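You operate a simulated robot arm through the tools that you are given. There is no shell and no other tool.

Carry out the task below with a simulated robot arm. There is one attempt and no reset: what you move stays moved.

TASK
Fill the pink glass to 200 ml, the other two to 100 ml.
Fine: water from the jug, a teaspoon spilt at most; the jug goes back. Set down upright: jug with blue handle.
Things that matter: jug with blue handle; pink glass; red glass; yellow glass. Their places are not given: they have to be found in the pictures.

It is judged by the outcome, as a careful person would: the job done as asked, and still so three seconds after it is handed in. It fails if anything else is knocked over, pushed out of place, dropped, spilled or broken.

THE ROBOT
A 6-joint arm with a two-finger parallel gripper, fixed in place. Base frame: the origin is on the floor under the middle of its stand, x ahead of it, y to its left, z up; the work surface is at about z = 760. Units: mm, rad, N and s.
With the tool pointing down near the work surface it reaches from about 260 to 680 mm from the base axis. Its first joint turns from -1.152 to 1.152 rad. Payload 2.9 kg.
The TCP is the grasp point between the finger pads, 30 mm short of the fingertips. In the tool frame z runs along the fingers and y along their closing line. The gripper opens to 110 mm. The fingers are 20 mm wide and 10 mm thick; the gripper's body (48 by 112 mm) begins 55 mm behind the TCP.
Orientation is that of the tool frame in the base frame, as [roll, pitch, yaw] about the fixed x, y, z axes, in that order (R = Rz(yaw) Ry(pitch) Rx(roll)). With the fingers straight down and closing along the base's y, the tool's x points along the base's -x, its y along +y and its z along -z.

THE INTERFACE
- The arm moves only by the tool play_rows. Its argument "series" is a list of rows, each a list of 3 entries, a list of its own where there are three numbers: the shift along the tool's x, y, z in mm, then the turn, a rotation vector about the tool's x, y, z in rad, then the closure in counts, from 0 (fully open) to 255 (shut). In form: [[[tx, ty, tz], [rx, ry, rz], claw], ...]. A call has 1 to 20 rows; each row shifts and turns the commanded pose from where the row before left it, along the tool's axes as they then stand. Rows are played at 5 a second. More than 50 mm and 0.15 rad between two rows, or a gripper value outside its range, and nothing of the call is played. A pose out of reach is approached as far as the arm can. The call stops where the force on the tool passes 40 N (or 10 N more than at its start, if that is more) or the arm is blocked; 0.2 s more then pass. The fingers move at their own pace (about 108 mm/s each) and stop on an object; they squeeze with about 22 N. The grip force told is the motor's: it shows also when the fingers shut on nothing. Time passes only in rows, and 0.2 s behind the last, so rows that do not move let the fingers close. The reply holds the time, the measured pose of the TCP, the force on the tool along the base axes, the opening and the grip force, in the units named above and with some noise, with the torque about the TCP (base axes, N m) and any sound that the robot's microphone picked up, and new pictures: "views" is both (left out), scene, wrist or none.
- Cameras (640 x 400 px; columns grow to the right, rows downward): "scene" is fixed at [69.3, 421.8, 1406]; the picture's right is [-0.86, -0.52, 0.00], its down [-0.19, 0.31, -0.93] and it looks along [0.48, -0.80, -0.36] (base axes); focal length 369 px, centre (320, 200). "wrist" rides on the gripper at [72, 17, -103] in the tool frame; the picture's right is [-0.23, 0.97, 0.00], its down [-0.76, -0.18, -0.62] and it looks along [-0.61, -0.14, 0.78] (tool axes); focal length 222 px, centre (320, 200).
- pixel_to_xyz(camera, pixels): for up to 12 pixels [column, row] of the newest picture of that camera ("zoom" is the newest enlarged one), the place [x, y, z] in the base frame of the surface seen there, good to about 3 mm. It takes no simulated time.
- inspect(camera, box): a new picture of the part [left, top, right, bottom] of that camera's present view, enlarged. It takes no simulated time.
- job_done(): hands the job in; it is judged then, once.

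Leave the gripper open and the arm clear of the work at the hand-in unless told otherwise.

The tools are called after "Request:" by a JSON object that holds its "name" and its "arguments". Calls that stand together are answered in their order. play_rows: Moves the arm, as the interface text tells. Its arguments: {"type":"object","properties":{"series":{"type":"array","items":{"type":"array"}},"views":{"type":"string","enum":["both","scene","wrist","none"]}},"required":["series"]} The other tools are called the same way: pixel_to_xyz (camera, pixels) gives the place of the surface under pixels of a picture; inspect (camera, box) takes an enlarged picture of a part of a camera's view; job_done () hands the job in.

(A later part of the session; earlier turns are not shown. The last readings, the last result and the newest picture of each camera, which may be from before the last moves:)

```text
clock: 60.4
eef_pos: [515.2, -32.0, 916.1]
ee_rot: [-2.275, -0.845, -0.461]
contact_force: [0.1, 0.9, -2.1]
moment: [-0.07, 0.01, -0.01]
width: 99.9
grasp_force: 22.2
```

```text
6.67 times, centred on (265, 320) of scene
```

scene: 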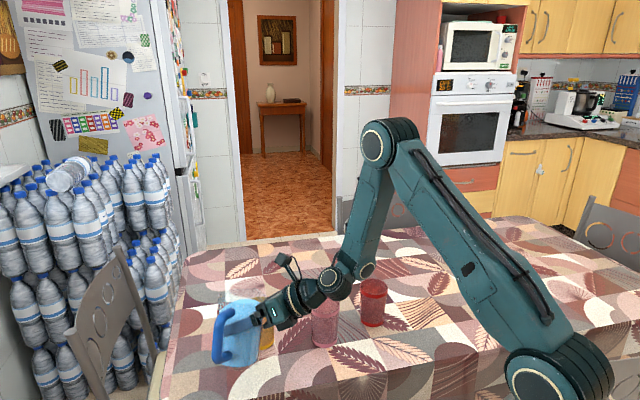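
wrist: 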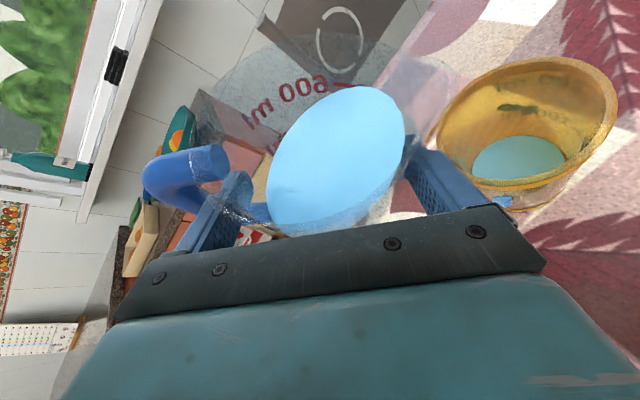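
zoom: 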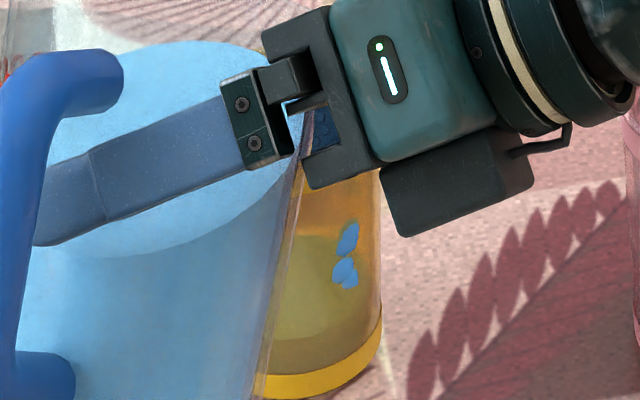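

The flow has stopped and the patch stays; similar dark blobs appear on the inner far wall at (510,108). I measure both, to see whether they are droplets inside the glass, and read the level.

Request:
{"name": "pixel_to_xyz", "arguments": {"camera": "wrist", "pixels": [[500, 107], [525, 108], [510, 107], [510, 95], [490, 160], [500, 165], [520, 160], [535, 155], [545, 160], [515, 150], [503, 201], [508, 200]]}}

Request:
{"name": "inspect", "arguments": {"camera": "wrist", "box": [470, 80, 560, 140]}}

```text
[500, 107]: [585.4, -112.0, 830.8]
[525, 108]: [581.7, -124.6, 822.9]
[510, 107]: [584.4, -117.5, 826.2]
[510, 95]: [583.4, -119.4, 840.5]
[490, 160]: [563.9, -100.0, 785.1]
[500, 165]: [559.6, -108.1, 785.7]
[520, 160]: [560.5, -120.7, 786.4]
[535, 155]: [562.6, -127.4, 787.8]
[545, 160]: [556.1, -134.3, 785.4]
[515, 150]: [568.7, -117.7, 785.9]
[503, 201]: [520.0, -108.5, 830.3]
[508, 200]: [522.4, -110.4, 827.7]
```

```text
6.67 times, centred on (515, 110) of wrist
```

zoom: 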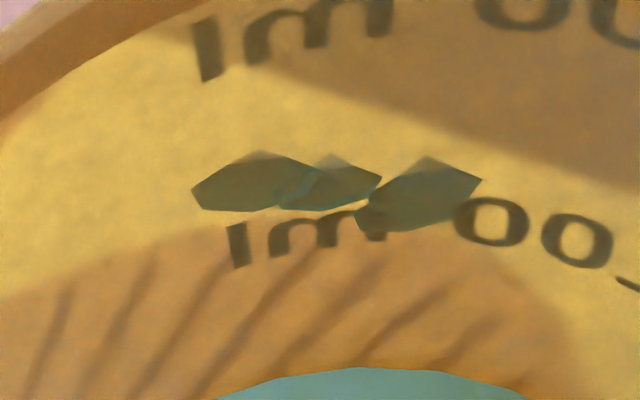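

They look like small facets sitting on the glass wall at z ≈ 828 on both sides. I take a very close look from the scene camera.

Request:
{"name": "inspect", "arguments": {"camera": "scene", "box": [258, 312, 290, 348]}}

Request:
{"name": "inspect", "arguments": {"camera": "scene", "box": [190, 280, 420, 390]}}

```text
11.11 times, centred on (274, 330) of scene
```

zoom: 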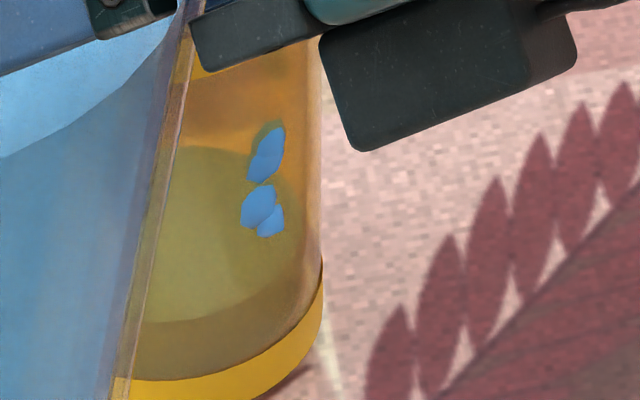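

```text
2.78 times, centred on (305, 335) of scene
```

zoom: 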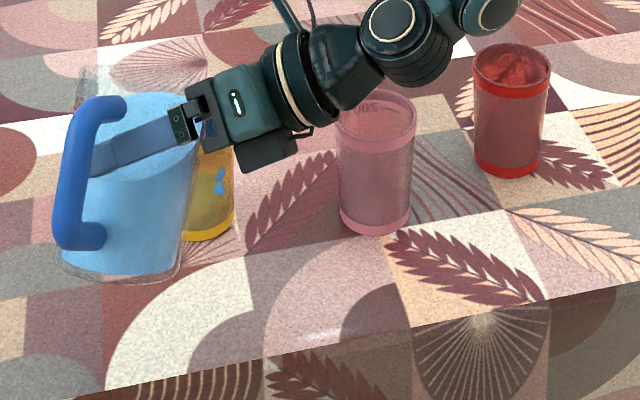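

They look like small splash droplets clinging to the glass wall itself, nothing is on the table. The level is z ≈ 785.7 and the target tick is 811.7. I continue slowly: 8 rows of 0.01 rad, then settle.

Request:
{"name": "play_rows", "arguments": {"series": [[[0.531, -0.391, -0.3045], [0.00498, 0, 0.00867], 255], [[0.531, -0.391, -0.3045], [0.00498, 0, 0.00867], 255], [[0.531, -0.391, -0.3045], [0.00498, 0, 0.00867], 255], [[0.531, -0.391, -0.3045], [0.00498, 0, 0.00867], 255], [[0.531, -0.391, -0.3045], [0.00498, 0, 0.00867], 255], [[0.531, -0.391, -0.3045], [0.00498, 0, 0.00867], 255], [[0.531, -0.391, -0.3045], [0.00498, 0, 0.00867], 255], [[0.531, -0.391, -0.3045], [0.00498, 0, 0.00867], 255]], "views": "wrist"}}

Request:
{"name": "inspect", "arguments": {"camera": "wrist", "box": [400, 30, 630, 230]}}

```text
clock: 62.2
eef_pos: [514.1, -31.8, 921.6]
ee_rot: [-2.187, -0.791, -0.522]
contact_force: [1.1, 0.1, -2.6]
moment: [-0.04, 0.02, -0.01]
width: 99.9
grasp_force: 22.1
```

wrist: 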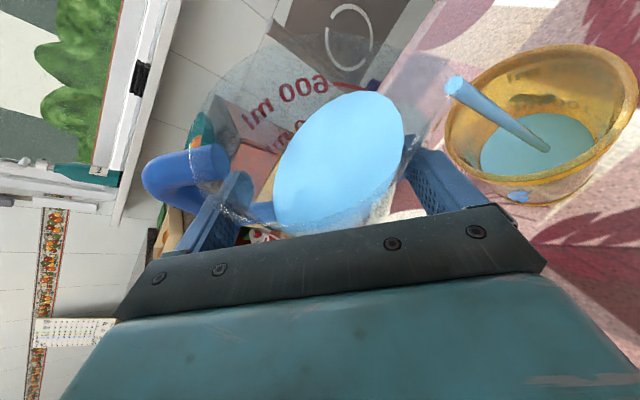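

```text
2.00 times, centred on (515, 130) of wrist
```

zoom: 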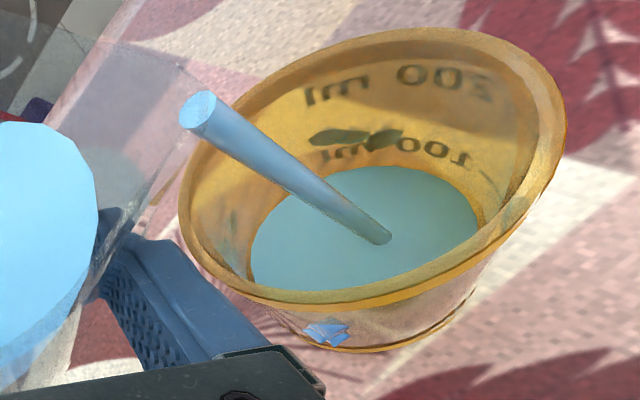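

The stream lands well inside and the droplets have not multiplied. I let it settle and read the level.

Request:
{"name": "play_rows", "arguments": {"series": [[[0, 0, 0], [0, 0, 0], 255], [[0, 0, 0], [0, 0, 0], 255], [[0, 0, 0], [0, 0, 0], 255], [[0, 0, 0], [0, 0, 0], 255]], "views": "wrist"}}

Request:
{"name": "pixel_to_xyz", "arguments": {"camera": "wrist", "pixels": [[510, 140], [530, 140], [550, 140], [570, 140], [500, 155], [520, 155], [540, 155], [560, 155], [520, 165], [540, 125], [560, 128], [340, 160]]}}

Request:
{"name": "pixel_to_xyz", "arguments": {"camera": "wrist", "pixels": [[515, 145], [525, 148], [535, 150], [545, 148], [555, 145], [565, 148], [505, 150], [515, 160], [530, 160], [550, 160], [545, 135], [530, 130]]}}

```text
clock: 63.2
eef_pos: [515.4, -31.7, 921.9]
ee_rot: [-2.188, -0.79, -0.521]
contact_force: [0.5, 0.3, -2.1]
moment: [-0.08, 0.04, 0.0]
width: 100.0
grasp_force: 22.5
```

wrist: 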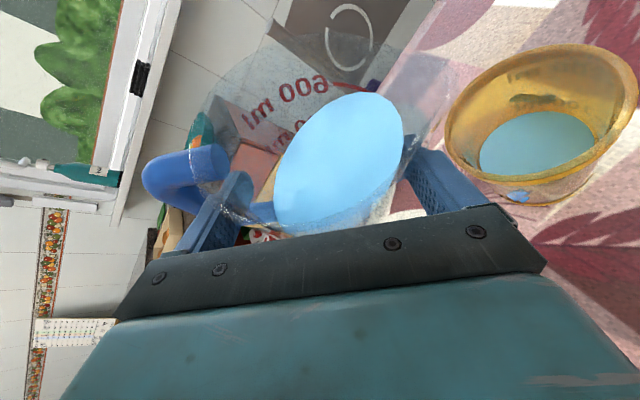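

```text
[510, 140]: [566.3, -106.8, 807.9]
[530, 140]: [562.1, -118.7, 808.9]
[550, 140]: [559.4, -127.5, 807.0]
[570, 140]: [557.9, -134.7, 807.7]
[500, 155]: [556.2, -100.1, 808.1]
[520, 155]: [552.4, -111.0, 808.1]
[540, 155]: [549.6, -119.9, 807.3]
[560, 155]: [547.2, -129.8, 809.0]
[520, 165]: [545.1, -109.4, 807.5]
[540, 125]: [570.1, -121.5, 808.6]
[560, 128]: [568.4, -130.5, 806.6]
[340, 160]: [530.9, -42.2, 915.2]
```

```text
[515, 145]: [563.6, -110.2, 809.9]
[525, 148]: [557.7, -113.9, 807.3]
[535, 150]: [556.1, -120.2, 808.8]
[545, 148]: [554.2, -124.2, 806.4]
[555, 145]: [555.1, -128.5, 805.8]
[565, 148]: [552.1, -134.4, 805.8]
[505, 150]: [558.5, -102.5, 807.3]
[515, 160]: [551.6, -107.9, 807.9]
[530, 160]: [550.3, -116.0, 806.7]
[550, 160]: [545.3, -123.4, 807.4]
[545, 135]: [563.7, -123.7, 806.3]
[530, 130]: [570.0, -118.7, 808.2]
```

Level is z ≈ 807.6, 4 mm under the 100 ml tick. I add a very small tilt (0.012 rad) and let it settle.

Request:
{"name": "play_rows", "arguments": {"series": [[[0.319, -0.2345, -0.1825], [0.00299, 0, 0.0052], 255], [[0.319, -0.2345, -0.1825], [0.00299, 0, 0.0052], 255], [[0, 0, 0], [0, 0, 0], 255], [[0, 0, 0], [0, 0, 0], 255], [[0, 0, 0], [0, 0, 0], 255], [[0, 0, 0], [0, 0, 0], 255]], "views": "wrist"}}

Request:
{"name": "pixel_to_xyz", "arguments": {"camera": "wrist", "pixels": [[515, 145], [525, 148], [535, 150], [545, 148], [555, 145], [565, 148], [505, 150], [515, 160], [530, 160], [550, 160], [545, 135], [530, 130]]}}

Request:
{"name": "pixel_to_xyz", "arguments": {"camera": "wrist", "pixels": [[510, 140], [530, 140], [550, 140], [570, 140], [500, 155], [520, 155], [540, 155], [560, 155], [520, 165], [540, 125], [560, 128], [575, 130]]}}

Request:
{"name": "inspect", "arguments": {"camera": "wrist", "box": [430, 30, 640, 220]}}

```text
clock: 64.6
eef_pos: [514.1, -31.2, 923.5]
ee_rot: [-2.176, -0.78, -0.531]
contact_force: [-0.6, 0.4, -2.5]
moment: [-0.07, 0.02, -0.02]
width: 99.9
grasp_force: 21.9
```

wrist: 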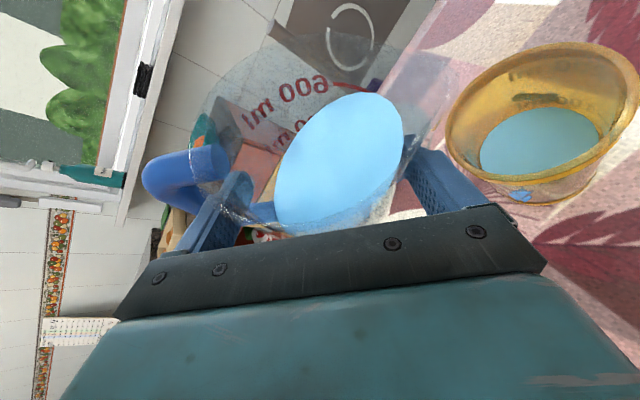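

```text
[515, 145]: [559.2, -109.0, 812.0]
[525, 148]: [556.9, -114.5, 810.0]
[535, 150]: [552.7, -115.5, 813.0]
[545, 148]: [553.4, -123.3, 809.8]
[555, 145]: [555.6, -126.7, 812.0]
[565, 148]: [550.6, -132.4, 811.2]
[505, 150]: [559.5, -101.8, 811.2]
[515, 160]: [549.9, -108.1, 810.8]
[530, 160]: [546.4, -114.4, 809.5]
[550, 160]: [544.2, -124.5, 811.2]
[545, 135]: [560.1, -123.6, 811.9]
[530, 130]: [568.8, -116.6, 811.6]
```

```text
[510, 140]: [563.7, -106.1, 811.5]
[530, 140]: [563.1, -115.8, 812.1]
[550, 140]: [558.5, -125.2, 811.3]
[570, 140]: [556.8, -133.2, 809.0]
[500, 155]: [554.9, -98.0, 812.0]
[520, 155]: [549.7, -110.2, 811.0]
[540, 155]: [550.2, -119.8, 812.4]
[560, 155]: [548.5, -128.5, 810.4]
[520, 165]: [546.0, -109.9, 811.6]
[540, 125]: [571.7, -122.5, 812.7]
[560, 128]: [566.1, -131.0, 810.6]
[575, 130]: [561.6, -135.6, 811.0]
```

```text
2.11 times, centred on (535, 125) of wrist
```

zoom: 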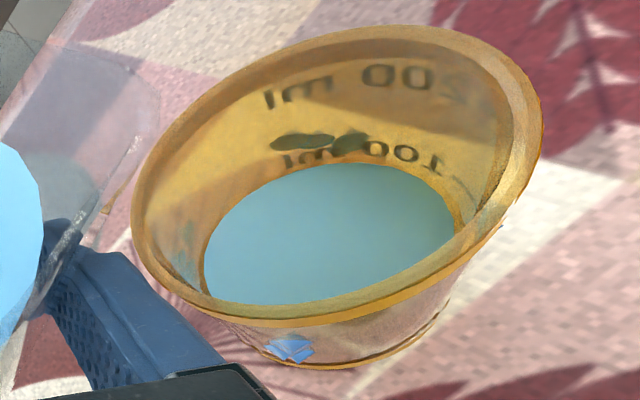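

The mean level is now z ≈ 811.3, right at the 100 ml tick (≈ 811.7). I check the tick itself close up against the water edge.

Request:
{"name": "inspect", "arguments": {"camera": "wrist", "box": [560, 85, 630, 140]}}

Request:
{"name": "inspect", "arguments": {"camera": "scene", "box": [230, 290, 300, 350]}}

```text
7.27 times, centred on (595, 112) of wrist
```

zoom: 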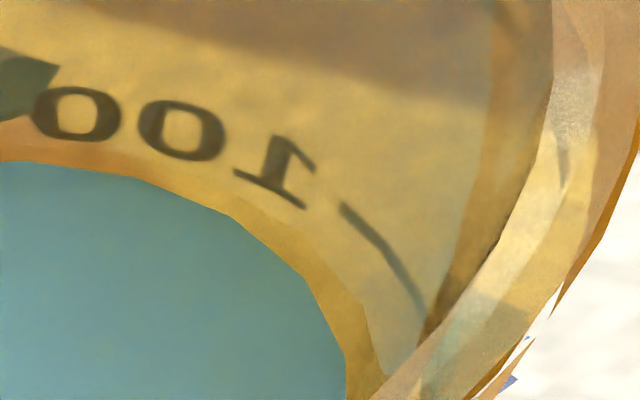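

```text
6.67 times, centred on (265, 320) of scene
```

zoom: 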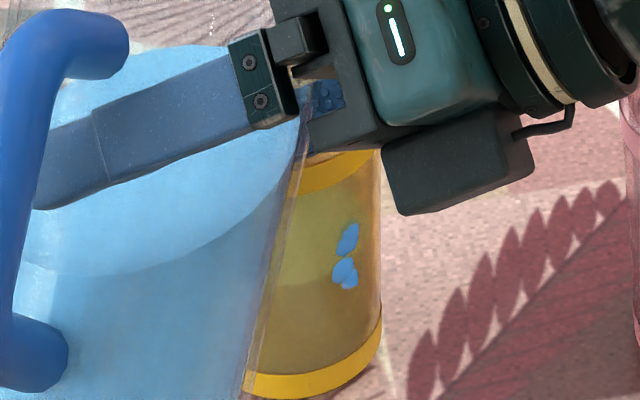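

Yellow is at its 100 ml mark. I tilt the jug back by 0.15 rad about the spout and lift it 84 mm clear.

Request:
{"name": "play_rows", "arguments": {"series": [[[-2.6, 2.04, 1.49], [-0.0249, 0, -0.0434], 255], [[-2.6, 2.04, 1.49], [-0.0249, 0, -0.0434], 255], [[-2.6, 2.04, 1.49], [-0.0249, 0, -0.0434], 255], [[0, 0, 0], [0, 0, 0], 255], [[21.6, -12.7, -12.4], [0, 0, 0], 255], [[21.6, -12.7, -12.4], [0, 0, 0], 255], [[21.6, -12.7, -12.4], [0, 0, 0], 255], [[0, 0, 0], [0, 0, 0], 255]]}}

Request:
{"name": "inspect", "arguments": {"camera": "scene", "box": [220, 280, 310, 360]}}

```text
clock: 66.4
eef_pos: [514.7, -30.9, 996.1]
ee_rot: [-2.342, -0.881, -0.41]
contact_force: [-1.0, -0.1, -2.1]
moment: [-0.09, 0.01, 0.01]
width: 100.2
grasp_force: 22.1
```

scene: 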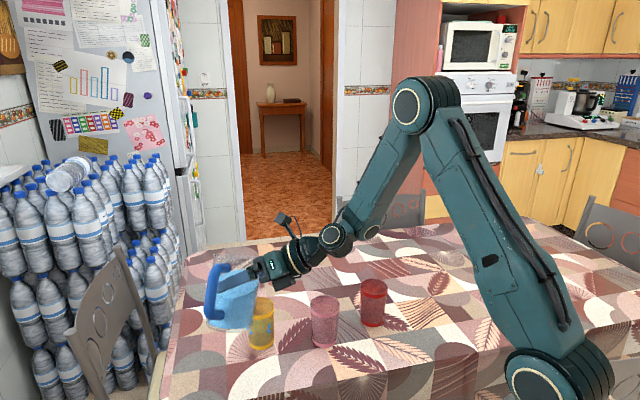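
wrist: 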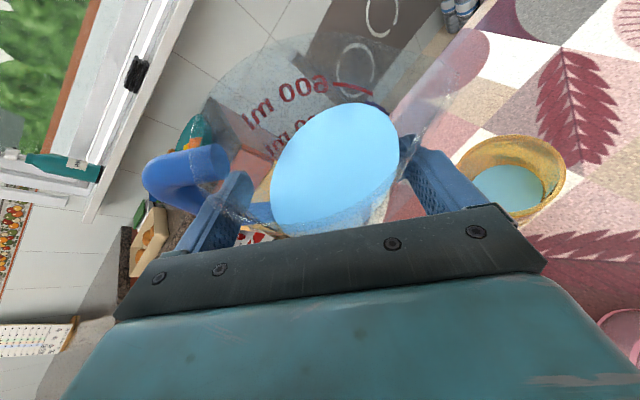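

```text
5.00 times, centred on (265, 320) of scene
```

zoom: 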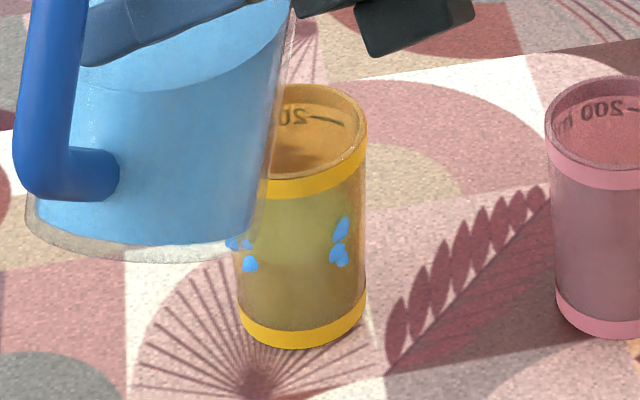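

Beneath the spout everything is dry; the drops on the glass form a regular ring on its wall, nothing on the cloth. I carry the jug (still tilted 27°, no flow) over to the pink glass.

Request:
{"name": "play_rows", "arguments": {"series": [[[-5.4, 4.3, -13.7], [0, 0, 0], 255], [[-10.7, 8.5, -27.3], [0, 0, 0], 255], [[-10.7, 8.5, -27.3], [0, 0, 0], 255], [[-10.7, 8.5, -27.3], [0, 0, 0], 255], [[-10.7, 8.5, -27.3], [0, 0, 0], 255], [[-5.2, 4.2, -13.8], [0, 0, 0], 255], [[0, 0, 0], [0, 0, 0], 255]]}}

```text
clock: 68.0
eef_pos: [386.4, -115.4, 995.5]
ee_rot: [-2.341, -0.883, -0.409]
contact_force: [-0.1, 0.8, -2.4]
moment: [-0.08, 0.03, -0.01]
width: 100.0
grasp_force: 21.8
```

scene: 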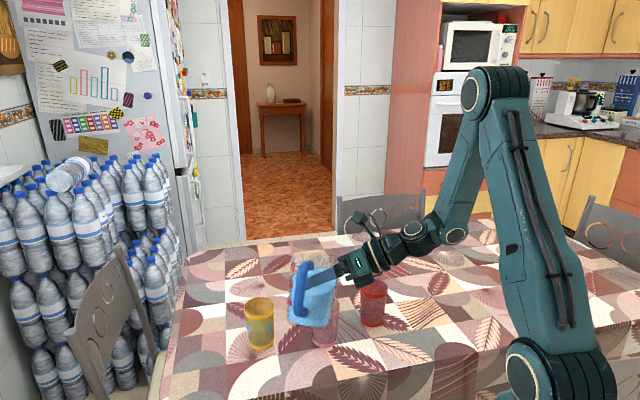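
wrist: 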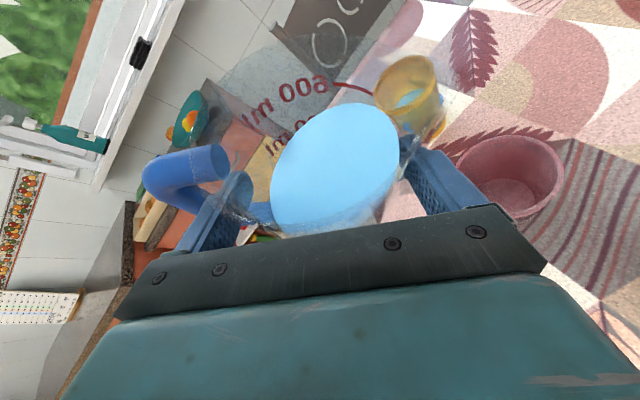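

Over the pink glass. I use the view to look at the yellow glass again and confirm pink's rim position.

Request:
{"name": "inspect", "arguments": {"camera": "wrist", "box": [360, 40, 580, 220]}}

Request:
{"name": "inspect", "arguments": {"camera": "scene", "box": [230, 285, 340, 355]}}

Request:
{"name": "pixel_to_xyz", "arguments": {"camera": "wrist", "pixels": [[500, 135], [540, 137], [563, 165], [560, 190], [535, 215], [460, 160], [480, 140], [515, 175], [340, 160], [360, 140]]}}

```text
2.22 times, centred on (470, 130) of wrist
```

zoom: 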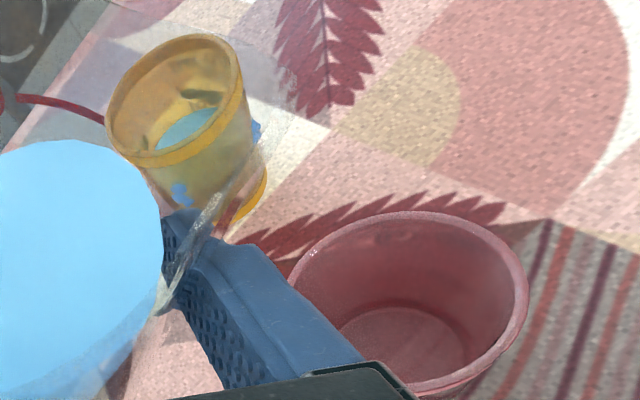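

```text
5.71 times, centred on (285, 320) of scene
```

zoom: 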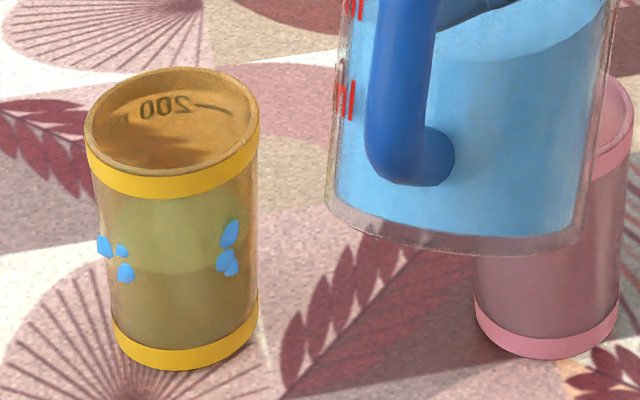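

```text
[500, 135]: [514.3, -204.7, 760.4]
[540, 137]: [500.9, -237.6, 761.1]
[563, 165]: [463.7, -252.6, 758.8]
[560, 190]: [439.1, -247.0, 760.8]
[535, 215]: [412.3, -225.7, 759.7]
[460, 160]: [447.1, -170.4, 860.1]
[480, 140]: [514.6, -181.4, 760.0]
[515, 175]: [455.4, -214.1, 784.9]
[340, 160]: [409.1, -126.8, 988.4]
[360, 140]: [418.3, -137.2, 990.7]
```

Alignment over pink looks right. I lower the jug 85 mm so the spout is about 50 mm above the pink rim.

Request:
{"name": "play_rows", "arguments": {"series": [[[-16.4, 9.65, 9.4], [0, 0, 0], 255], [[-16.4, 9.65, 9.4], [0, 0, 0], 255], [[-16.4, 9.65, 9.4], [0, 0, 0], 255], [[-16.4, 9.65, 9.4], [0, 0, 0], 255], [[0, 0, 0], [0, 0, 0], 255]]}}

Request:
{"name": "inspect", "arguments": {"camera": "wrist", "box": [400, 30, 630, 230]}}

```text
clock: 69.2
eef_pos: [387.2, -115.0, 909.9]
ee_rot: [-2.342, -0.881, -0.406]
contact_force: [-0.8, -0.4, -2.4]
moment: [-0.09, 0.04, -0.01]
width: 100.2
grasp_force: 22.1
```

scene: 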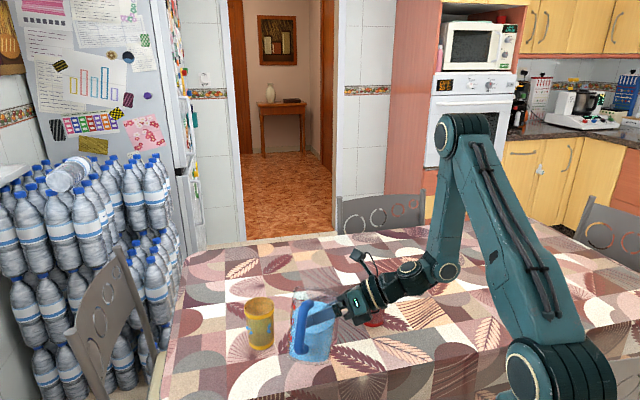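
wrist: 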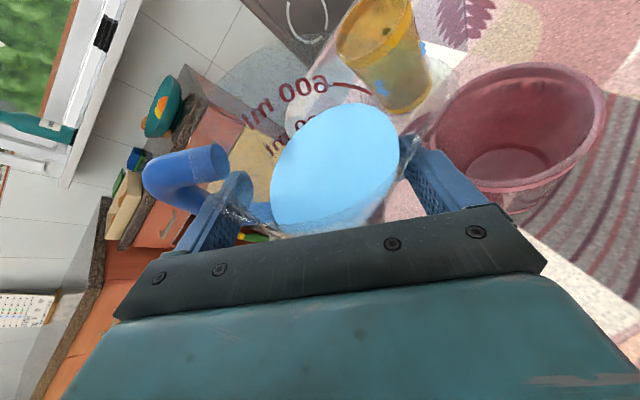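

```text
2.00 times, centred on (515, 130) of wrist
```

zoom: 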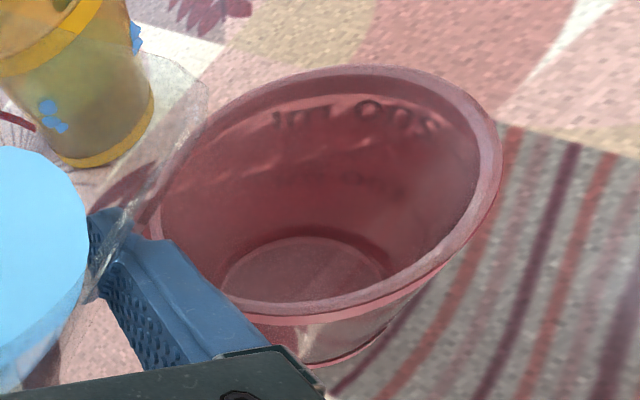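

Spout is well placed over the pink glass. I tilt to just before the onset (7 rows of 0.02 rad).

Request:
{"name": "play_rows", "arguments": {"series": [[[1.065, -0.774, -0.611], [0.00995, 0, 0.01735], 255], [[1.065, -0.774, -0.611], [0.00995, 0, 0.01735], 255], [[1.065, -0.774, -0.611], [0.00995, 0, 0.01735], 255], [[1.065, -0.774, -0.611], [0.00995, 0, 0.01735], 255], [[1.065, -0.774, -0.611], [0.00995, 0, 0.01735], 255], [[1.065, -0.774, -0.611], [0.00995, 0, 0.01735], 255], [[0.531, -0.391, -0.3045], [0.00498, 0, 0.00867], 255], [[0, 0, 0], [0, 0, 0], 255]], "views": "wrist"}}

Request:
{"name": "inspect", "arguments": {"camera": "wrist", "box": [400, 30, 630, 230]}}

```text
clock: 71.0
eef_pos: [387.7, -115.3, 920.9]
ee_rot: [-2.198, -0.794, -0.515]
contact_force: [0.4, 0.2, -2.5]
moment: [-0.05, 0.01, -0.02]
width: 100.1
grasp_force: 22.0
```

wrist: 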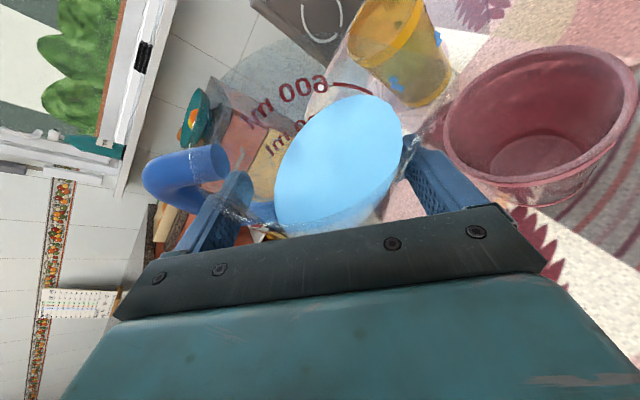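

```text
2.00 times, centred on (515, 130) of wrist
```

zoom: 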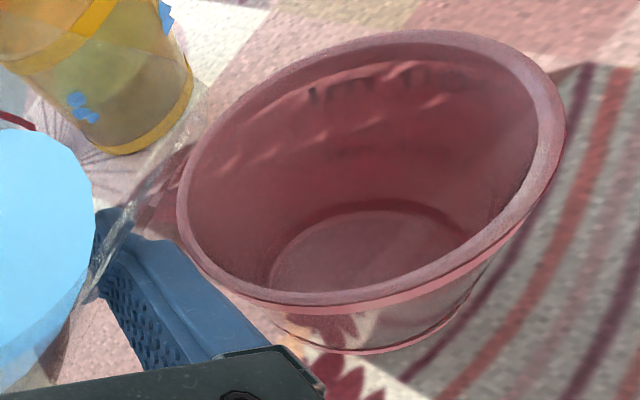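

No flow yet. Now a slow onset: 8 rows of 0.005 rad.

Request:
{"name": "play_rows", "arguments": {"series": [[[0.265, -0.196, -0.152], [0.00249, 0, 0.00434], 255], [[0.265, -0.196, -0.152], [0.00249, 0, 0.00434], 255], [[0.265, -0.196, -0.152], [0.00249, 0, 0.00434], 255], [[0.265, -0.196, -0.152], [0.00249, 0, 0.00434], 255], [[0.265, -0.196, -0.152], [0.00249, 0, 0.00434], 255], [[0.265, -0.196, -0.152], [0.00249, 0, 0.00434], 255], [[0.265, -0.196, -0.152], [0.00249, 0, 0.00434], 255], [[0.265, -0.196, -0.152], [0.00249, 0, 0.00434], 255]], "views": "wrist"}}

Request:
{"name": "inspect", "arguments": {"camera": "wrist", "box": [400, 30, 630, 230]}}

```text
clock: 72.8
eef_pos: [387.0, -113.9, 922.9]
ee_rot: [-2.157, -0.766, -0.547]
contact_force: [-0.2, 0.2, -2.2]
moment: [-0.09, 0.04, 0.0]
width: 100.2
grasp_force: 22.3
```

wrist: 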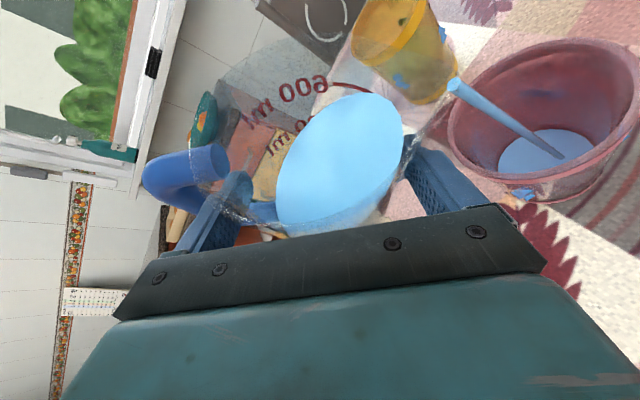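

```text
2.00 times, centred on (515, 130) of wrist
```

zoom: 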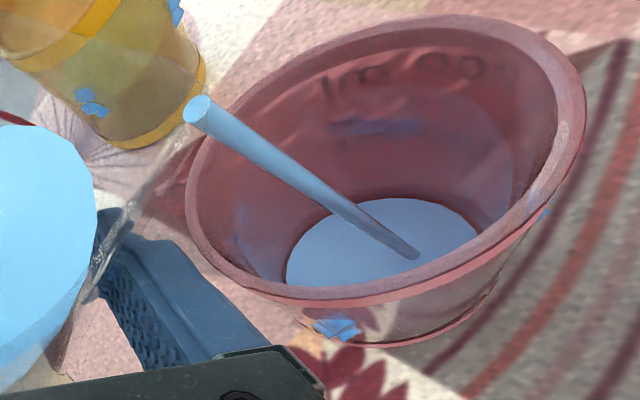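

Flow has started; the same ring of drops appears on pink, so it is just how filled glasses look here. I continue at 0.01 rad per row for 14 rows.

Request:
{"name": "play_rows", "arguments": {"series": [[[0.531, -0.391, -0.3045], [0.00498, 0, 0.00867], 255], [[0.531, -0.391, -0.3045], [0.00498, 0, 0.00867], 255], [[0.531, -0.391, -0.3045], [0.00498, 0, 0.00867], 255], [[0.531, -0.391, -0.3045], [0.00498, 0, 0.00867], 255], [[0.531, -0.391, -0.3045], [0.00498, 0, 0.00867], 255], [[0.531, -0.391, -0.3045], [0.00498, 0, 0.00867], 255], [[0.531, -0.391, -0.3045], [0.00498, 0, 0.00867], 255], [[0.531, -0.391, -0.3045], [0.00498, 0, 0.00867], 255], [[0.531, -0.391, -0.3045], [0.00498, 0, 0.00867], 255], [[0.531, -0.391, -0.3045], [0.00498, 0, 0.00867], 255], [[0.531, -0.391, -0.3045], [0.00498, 0, 0.00867], 255], [[0.531, -0.391, -0.3045], [0.00498, 0, 0.00867], 255]]}}

Request:
{"name": "inspect", "arguments": {"camera": "wrist", "box": [410, 20, 640, 220]}}

```text
clock: 75.4
eef_pos: [387.2, -116.9, 931.9]
ee_rot: [-2.05, -0.675, -0.617]
contact_force: [-0.4, 0.6, -2.9]
moment: [-0.07, 0.01, -0.02]
width: 100.0
grasp_force: 22.5
```

scene: 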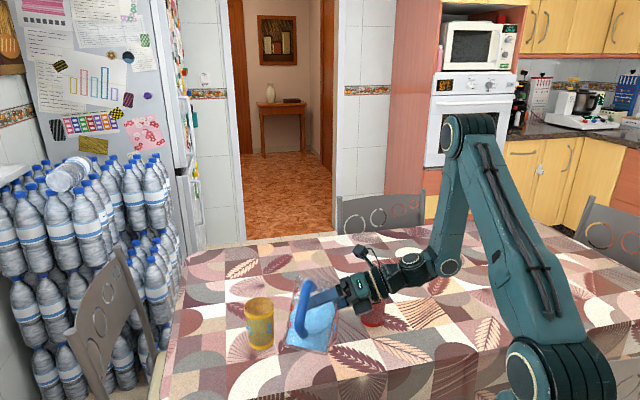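
wrist: 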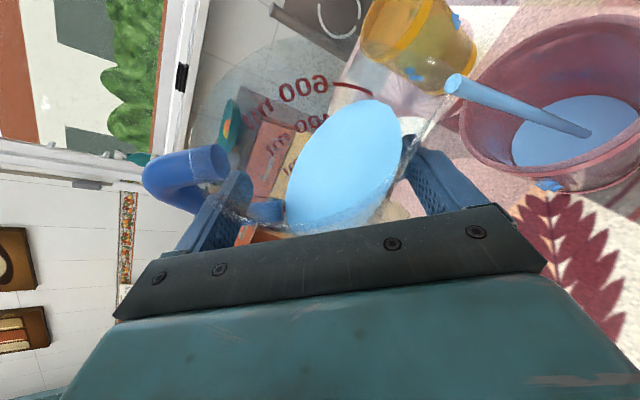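

```text
2.00 times, centred on (525, 120) of wrist
```

zoom: 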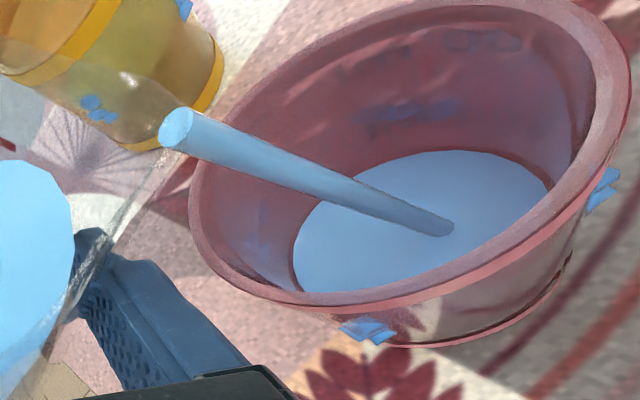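

The stream stays centred. I continue with 6 more rows, then settle and read the level.

Request:
{"name": "play_rows", "arguments": {"series": [[[0.531, -0.391, -0.3045], [0.00498, 0, 0.00867], 255], [[0.531, -0.391, -0.3045], [0.00498, 0, 0.00867], 255], [[0.531, -0.391, -0.3045], [0.00498, 0, 0.00867], 255], [[0.531, -0.391, -0.3045], [0.00498, 0, 0.00867], 255], [[0.531, -0.391, -0.3045], [0.00498, 0, 0.00867], 255], [[0.531, -0.391, -0.3045], [0.00498, 0, 0.00867], 255], [[0, 0, 0], [0, 0, 0], 255], [[0, 0, 0], [0, 0, 0], 255], [[0, 0, 0], [0, 0, 0], 255], [[0, 0, 0], [0, 0, 0], 255]], "views": "wrist"}}

Request:
{"name": "pixel_to_xyz", "arguments": {"camera": "wrist", "pixels": [[540, 110], [560, 110], [580, 110], [600, 110], [530, 125], [550, 125], [570, 125], [590, 125], [550, 140], [570, 140], [590, 95], [570, 97]]}}

```text
clock: 77.6
eef_pos: [387.0, -116.5, 935.8]
ee_rot: [-2.003, -0.63, -0.645]
contact_force: [0.7, -0.6, -2.6]
moment: [-0.06, -0.01, 0.02]
width: 99.7
grasp_force: 22.4
```

wrist: 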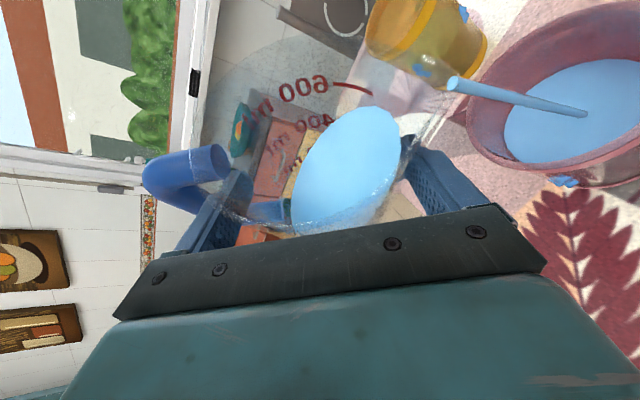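

```text
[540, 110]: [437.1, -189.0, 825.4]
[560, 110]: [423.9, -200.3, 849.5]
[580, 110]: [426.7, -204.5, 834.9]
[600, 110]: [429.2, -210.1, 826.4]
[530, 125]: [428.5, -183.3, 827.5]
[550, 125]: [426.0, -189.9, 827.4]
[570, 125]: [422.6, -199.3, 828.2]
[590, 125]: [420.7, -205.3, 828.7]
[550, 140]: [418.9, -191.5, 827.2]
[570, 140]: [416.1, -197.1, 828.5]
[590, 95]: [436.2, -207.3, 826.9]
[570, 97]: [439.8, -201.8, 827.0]
```

Level about 827.5 and a thin stream still runs. I wait for it to finish and read again.

Request:
{"name": "play_rows", "arguments": {"series": [[[0, 0, 0], [0, 0, 0], 255], [[0, 0, 0], [0, 0, 0], 255], [[0, 0, 0], [0, 0, 0], 255], [[0, 0, 0], [0, 0, 0], 255], [[0, 0, 0], [0, 0, 0], 255]], "views": "wrist"}}

Request:
{"name": "pixel_to_xyz", "arguments": {"camera": "wrist", "pixels": [[540, 110], [555, 95], [580, 112], [600, 110], [530, 125], [550, 125], [570, 125], [590, 125], [550, 140], [570, 140], [590, 95], [570, 90]]}}

```text
clock: 78.8
eef_pos: [386.7, -117.0, 935.4]
ee_rot: [-2.0, -0.629, -0.643]
contact_force: [0.3, 0.4, -3.4]
moment: [-0.07, 0.03, 0.0]
width: 99.8
grasp_force: 22.1
```

wrist: 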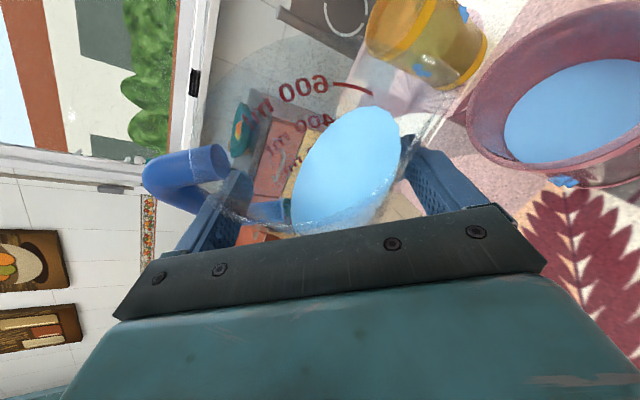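

```text
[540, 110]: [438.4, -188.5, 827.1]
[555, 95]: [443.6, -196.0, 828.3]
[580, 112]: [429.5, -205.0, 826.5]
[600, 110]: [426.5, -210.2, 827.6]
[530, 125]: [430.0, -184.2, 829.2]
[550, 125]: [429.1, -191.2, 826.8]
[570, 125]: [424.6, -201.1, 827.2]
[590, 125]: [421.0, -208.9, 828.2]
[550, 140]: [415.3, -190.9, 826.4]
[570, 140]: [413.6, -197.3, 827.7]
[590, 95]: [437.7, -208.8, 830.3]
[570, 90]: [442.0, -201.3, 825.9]
```

Settled: level z ≈ 827.6 (about 145 ml). The 200 ml tick is at ≈ 847. I tilt by another 0.04 rad slowly and settle.

Request:
{"name": "play_rows", "arguments": {"series": [[[0.265, -0.196, -0.152], [0.00249, 0, 0.00434], 255], [[0.265, -0.196, -0.152], [0.00249, 0, 0.00434], 255], [[0.265, -0.196, -0.152], [0.00249, 0, 0.00434], 255], [[0.265, -0.196, -0.152], [0.00249, 0, 0.00434], 255], [[0.265, -0.196, -0.152], [0.00249, 0, 0.00434], 255], [[0.265, -0.196, -0.152], [0.00249, 0, 0.00434], 255], [[0.265, -0.196, -0.152], [0.00249, 0, 0.00434], 255], [[0.265, -0.196, -0.152], [0.00249, 0, 0.00434], 255], [[0, 0, 0], [0, 0, 0], 255], [[0, 0, 0], [0, 0, 0], 255], [[0, 0, 0], [0, 0, 0], 255], [[0, 0, 0], [0, 0, 0], 255], [[0, 0, 0], [0, 0, 0], 255], [[0, 0, 0], [0, 0, 0], 255], [[0, 0, 0], [0, 0, 0], 255], [[0, 0, 0], [0, 0, 0], 255]], "views": "wrist"}}

Request:
{"name": "pixel_to_xyz", "arguments": {"camera": "wrist", "pixels": [[540, 110], [555, 95], [580, 112], [600, 110], [530, 125], [550, 125], [570, 125], [590, 125], [550, 140], [570, 140], [590, 95], [570, 90]]}}

Request:
{"name": "pixel_to_xyz", "arguments": {"camera": "wrist", "pixels": [[545, 105], [560, 100], [575, 105], [590, 105], [605, 105], [540, 120], [560, 120], [580, 120], [600, 120], [560, 135], [580, 135], [600, 90]]}}

```text
clock: 82.2
eef_pos: [386.5, -118.3, 939.2]
ee_rot: [-1.972, -0.598, -0.662]
contact_force: [0.6, -0.1, -2.8]
moment: [-0.08, -0.02, 0.02]
width: 100.1
grasp_force: 22.4
```

wrist: 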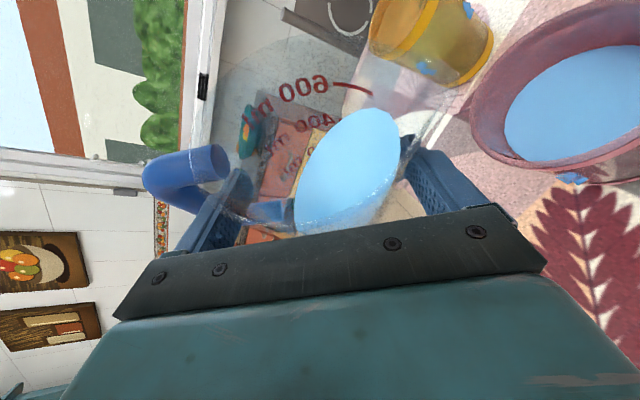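

```text
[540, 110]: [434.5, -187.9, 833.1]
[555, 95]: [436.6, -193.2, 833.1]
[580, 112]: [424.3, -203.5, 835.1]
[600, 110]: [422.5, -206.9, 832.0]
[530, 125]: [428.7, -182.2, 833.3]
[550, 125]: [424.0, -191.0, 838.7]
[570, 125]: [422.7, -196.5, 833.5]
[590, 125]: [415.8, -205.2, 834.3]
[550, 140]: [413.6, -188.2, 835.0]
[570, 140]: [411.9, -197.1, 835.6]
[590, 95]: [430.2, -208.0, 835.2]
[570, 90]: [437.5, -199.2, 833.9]
```

```text
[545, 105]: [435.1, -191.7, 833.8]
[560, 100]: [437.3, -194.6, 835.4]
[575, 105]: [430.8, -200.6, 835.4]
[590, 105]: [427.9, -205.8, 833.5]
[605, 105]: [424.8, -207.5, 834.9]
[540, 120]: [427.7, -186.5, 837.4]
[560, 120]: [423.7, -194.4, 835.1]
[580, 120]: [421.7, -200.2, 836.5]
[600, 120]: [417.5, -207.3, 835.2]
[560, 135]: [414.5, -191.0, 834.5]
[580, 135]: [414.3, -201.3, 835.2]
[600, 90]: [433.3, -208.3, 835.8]
```

Level z ≈ 834.8 (about 165 ml). I add 0.05 rad slowly and settle.

Request:
{"name": "play_rows", "arguments": {"series": [[[0.265, -0.196, -0.152], [0.00249, 0, 0.00434], 255], [[0.265, -0.196, -0.152], [0.00249, 0, 0.00434], 255], [[0.265, -0.196, -0.152], [0.00249, 0, 0.00434], 255], [[0.265, -0.196, -0.152], [0.00249, 0, 0.00434], 255], [[0.265, -0.196, -0.152], [0.00249, 0, 0.00434], 255], [[0.265, -0.196, -0.152], [0.00249, 0, 0.00434], 255], [[0.265, -0.196, -0.152], [0.00249, 0, 0.00434], 255], [[0.265, -0.196, -0.152], [0.00249, 0, 0.00434], 255], [[0.265, -0.196, -0.152], [0.00249, 0, 0.00434], 255], [[0.265, -0.196, -0.152], [0.00249, 0, 0.00434], 255], [[0, 0, 0], [0, 0, 0], 255], [[0, 0, 0], [0, 0, 0], 255], [[0, 0, 0], [0, 0, 0], 255], [[0, 0, 0], [0, 0, 0], 255], [[0, 0, 0], [0, 0, 0], 255], [[0, 0, 0], [0, 0, 0], 255], [[0, 0, 0], [0, 0, 0], 255], [[0, 0, 0], [0, 0, 0], 255]], "views": "wrist"}}

Request:
{"name": "pixel_to_xyz", "arguments": {"camera": "wrist", "pixels": [[540, 110], [555, 95], [580, 112], [600, 110], [530, 125], [550, 125], [570, 125], [590, 125], [550, 140], [570, 140], [590, 95], [570, 90]]}}

Request:
{"name": "pixel_to_xyz", "arguments": {"camera": "wrist", "pixels": [[545, 105], [560, 100], [575, 105], [590, 105], [605, 105], [540, 120], [560, 120], [580, 120], [600, 120], [560, 135], [580, 135], [600, 90]]}}

```text
clock: 86.0
eef_pos: [386.8, -118.8, 943.1]
ee_rot: [-1.938, -0.557, -0.68]
contact_force: [-0.3, -1.1, -2.3]
moment: [-0.08, -0.02, -0.03]
width: 99.9
grasp_force: 21.9
```

wrist: 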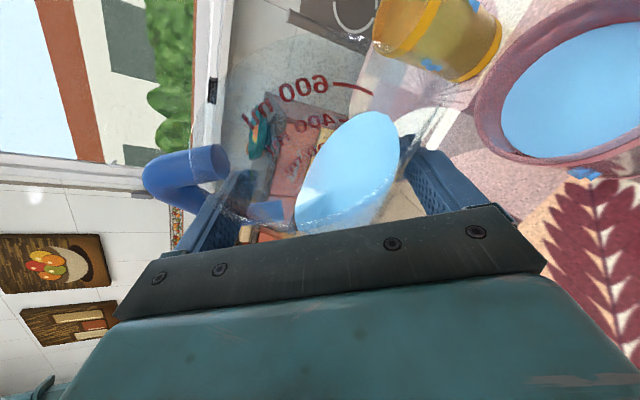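

```text
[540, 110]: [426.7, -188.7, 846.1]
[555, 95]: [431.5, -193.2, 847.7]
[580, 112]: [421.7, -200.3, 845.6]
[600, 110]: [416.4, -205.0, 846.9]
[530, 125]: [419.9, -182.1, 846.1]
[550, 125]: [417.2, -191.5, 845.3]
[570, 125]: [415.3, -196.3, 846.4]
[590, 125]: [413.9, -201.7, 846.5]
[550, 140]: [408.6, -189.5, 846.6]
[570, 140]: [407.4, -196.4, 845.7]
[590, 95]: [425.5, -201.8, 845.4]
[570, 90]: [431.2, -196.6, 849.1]
```

```text
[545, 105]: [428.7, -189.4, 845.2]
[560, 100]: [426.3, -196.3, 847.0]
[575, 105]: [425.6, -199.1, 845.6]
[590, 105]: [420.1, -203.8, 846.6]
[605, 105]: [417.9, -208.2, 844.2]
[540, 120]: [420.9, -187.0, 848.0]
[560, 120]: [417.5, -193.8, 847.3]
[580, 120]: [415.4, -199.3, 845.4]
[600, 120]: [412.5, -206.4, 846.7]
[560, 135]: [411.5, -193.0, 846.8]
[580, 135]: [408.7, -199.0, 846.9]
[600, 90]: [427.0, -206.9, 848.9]
```

Level is z ≈ 846.5, at the 200 ml tick (≈ 847). I tilt back 0.15 rad about the spout, pause, and lift about 84 mm.

Request:
{"name": "play_rows", "arguments": {"series": [[[-2.6, 2.04, 1.49], [-0.0249, 0, -0.0434], 255], [[-2.6, 2.04, 1.49], [-0.0249, 0, -0.0434], 255], [[-2.6, 2.04, 1.49], [-0.0249, 0, -0.0434], 255], [[0, 0, 0], [0, 0, 0], 255], [[17.6, -19.3, -10.1], [0, 0, 0], 255], [[17.6, -19.3, -10.1], [0, 0, 0], 255], [[17.6, -19.3, -10.1], [0, 0, 0], 255], [[0, 0, 0], [0, 0, 0], 255]]}}

Request:
{"name": "inspect", "arguments": {"camera": "scene", "box": [230, 270, 420, 370]}}

```text
clock: 87.8
eef_pos: [386.1, -116.7, 1016.6]
ee_rot: [-2.052, -0.674, -0.616]
contact_force: [-0.1, 0.0, -2.2]
moment: [-0.06, 0.02, -0.05]
width: 99.7
grasp_force: 22.0
```

scene: 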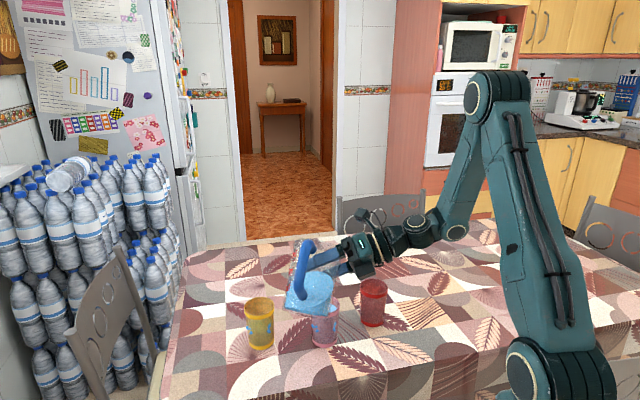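
wrist: 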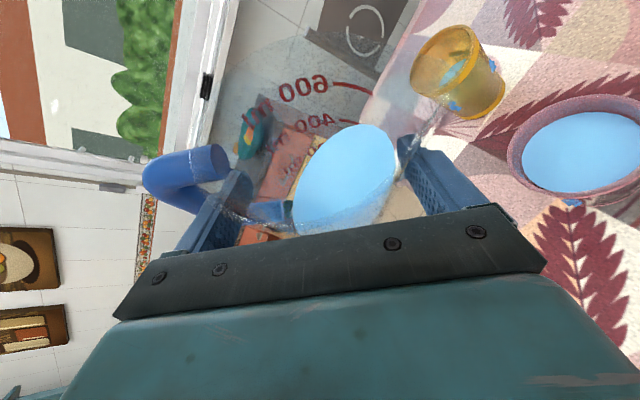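

```text
3.37 times, centred on (325, 320) of scene
```

zoom: 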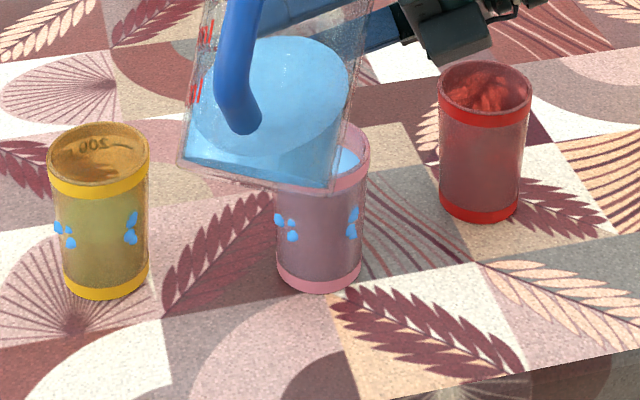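

All looks dry. I re-check pink's level from here and then move on to the red glass.

Request:
{"name": "pixel_to_xyz", "arguments": {"camera": "wrist", "pixels": [[550, 140], [565, 140], [580, 140], [595, 140], [610, 140], [550, 155], [565, 155], [580, 155], [595, 155], [560, 170], [575, 170], [590, 125]]}}

Request:
{"name": "pixel_to_xyz", "arguments": {"camera": "wrist", "pixels": [[450, 72], [455, 70], [460, 66], [448, 78], [458, 74], [453, 76]]}}

```text
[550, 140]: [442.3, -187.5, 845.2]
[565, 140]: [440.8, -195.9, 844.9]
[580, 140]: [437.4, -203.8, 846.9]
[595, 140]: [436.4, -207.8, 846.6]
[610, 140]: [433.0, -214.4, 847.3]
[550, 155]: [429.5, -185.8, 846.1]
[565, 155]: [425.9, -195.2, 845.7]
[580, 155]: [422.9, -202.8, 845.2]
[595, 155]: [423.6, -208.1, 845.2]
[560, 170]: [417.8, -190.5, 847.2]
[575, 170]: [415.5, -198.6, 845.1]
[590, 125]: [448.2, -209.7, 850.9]
```

```text
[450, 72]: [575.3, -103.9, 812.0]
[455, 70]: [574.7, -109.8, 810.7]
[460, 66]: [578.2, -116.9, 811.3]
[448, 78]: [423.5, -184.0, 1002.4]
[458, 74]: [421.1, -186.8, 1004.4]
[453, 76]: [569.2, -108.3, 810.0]
```

Pink reads ≈ 846, yellow ≈ 811: both on their marks. Now I carry the tilted jug to the red glass: translate, then turn 25° clockwise about the vertical, still high.

Request:
{"name": "play_rows", "arguments": {"series": [[[4, 9.1, -10.5], [0, 0, 0], 255], [[8, 18.2, -21], [0, 0, 0], 255], [[8, 18.2, -21], [0, 0, 0], 255], [[8, 18.2, -21], [0, 0, 0], 255], [[4, 9.1, -10.5], [0, 0, 0], 255], [[0, 0, 0], [-0.0543, 0.0598, 0.0312], 255], [[0, 0, 0], [-0.0543, 0.0598, 0.0312], 255], [[0, 0, 0], [-0.0543, 0.0598, 0.0312], 255], [[0, 0, 0], [-0.0543, 0.0598, 0.0312], 255], [[0, 0, 0], [-0.0543, 0.0598, 0.0312], 255], [[0, 0, 0], [0, 0, 0], 255]]}}

```text
clock: 90.2
eef_pos: [378.9, -219.9, 1015.2]
ee_rot: [-2.053, -0.676, -1.05]
contact_force: [-1.0, -0.5, -1.8]
moment: [-0.08, 0.04, 0.0]
width: 100.0
grasp_force: 21.6
out of reach, approached as far as the arm can: row 4, 5
```

scene: 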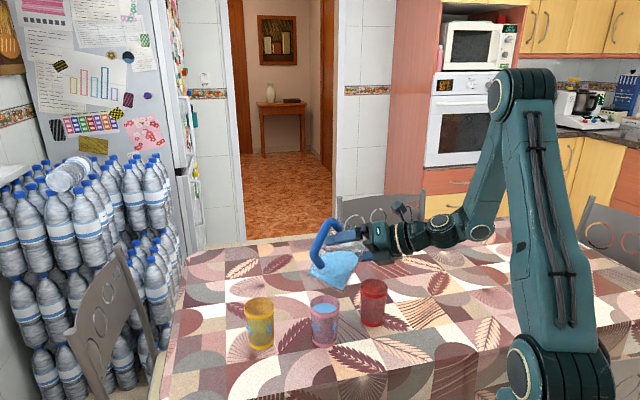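
wrist: 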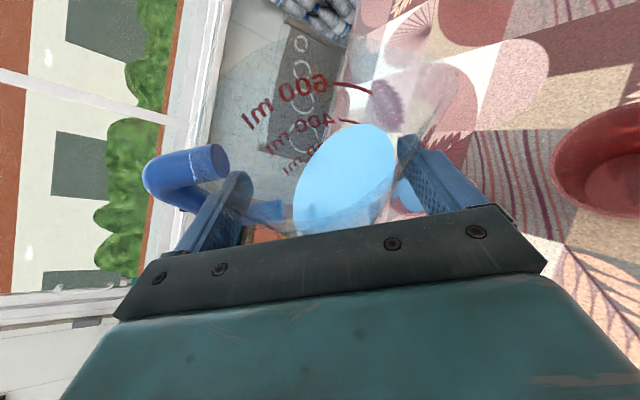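

Rows 4–5 were at a limit of the base joint, so I choose a heading of -25° for the red glass instead: turn 15° more, then centre the spout.

Request:
{"name": "play_rows", "arguments": {"series": [[[0, 0, 0], [-0.0548, 0.0603, 0.0314], 255], [[0, 0, 0], [-0.0548, 0.0603, 0.0314], 255], [[0, 0, 0], [-0.0548, 0.0603, 0.0314], 255], [[9.4, 7.2, 2.7], [0, 0, 0], 255], [[0, 0, 0], [0, 0, 0], 255]]}}

```text
clock: 91.4
eef_pos: [381.2, -230.6, 1015.9]
ee_rot: [-2.053, -0.676, -1.309]
contact_force: [0.1, 0.3, -2.3]
moment: [-0.04, 0.09, 0.01]
width: 100.1
grasp_force: 21.8
```

scene: 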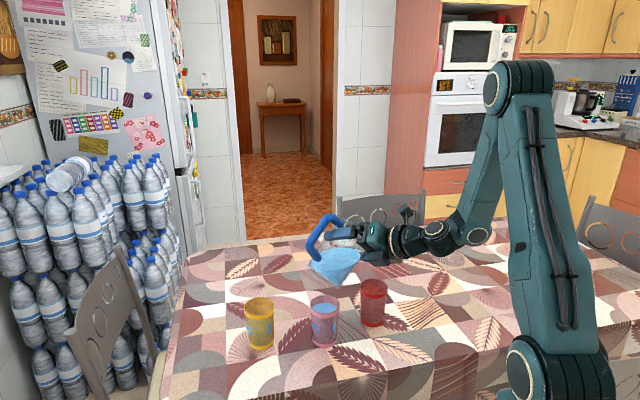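
wrist: 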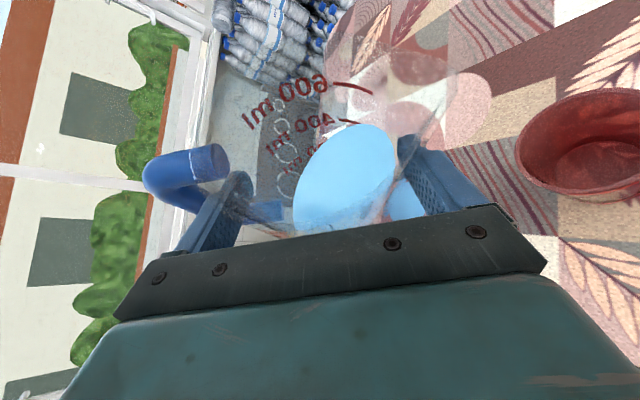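

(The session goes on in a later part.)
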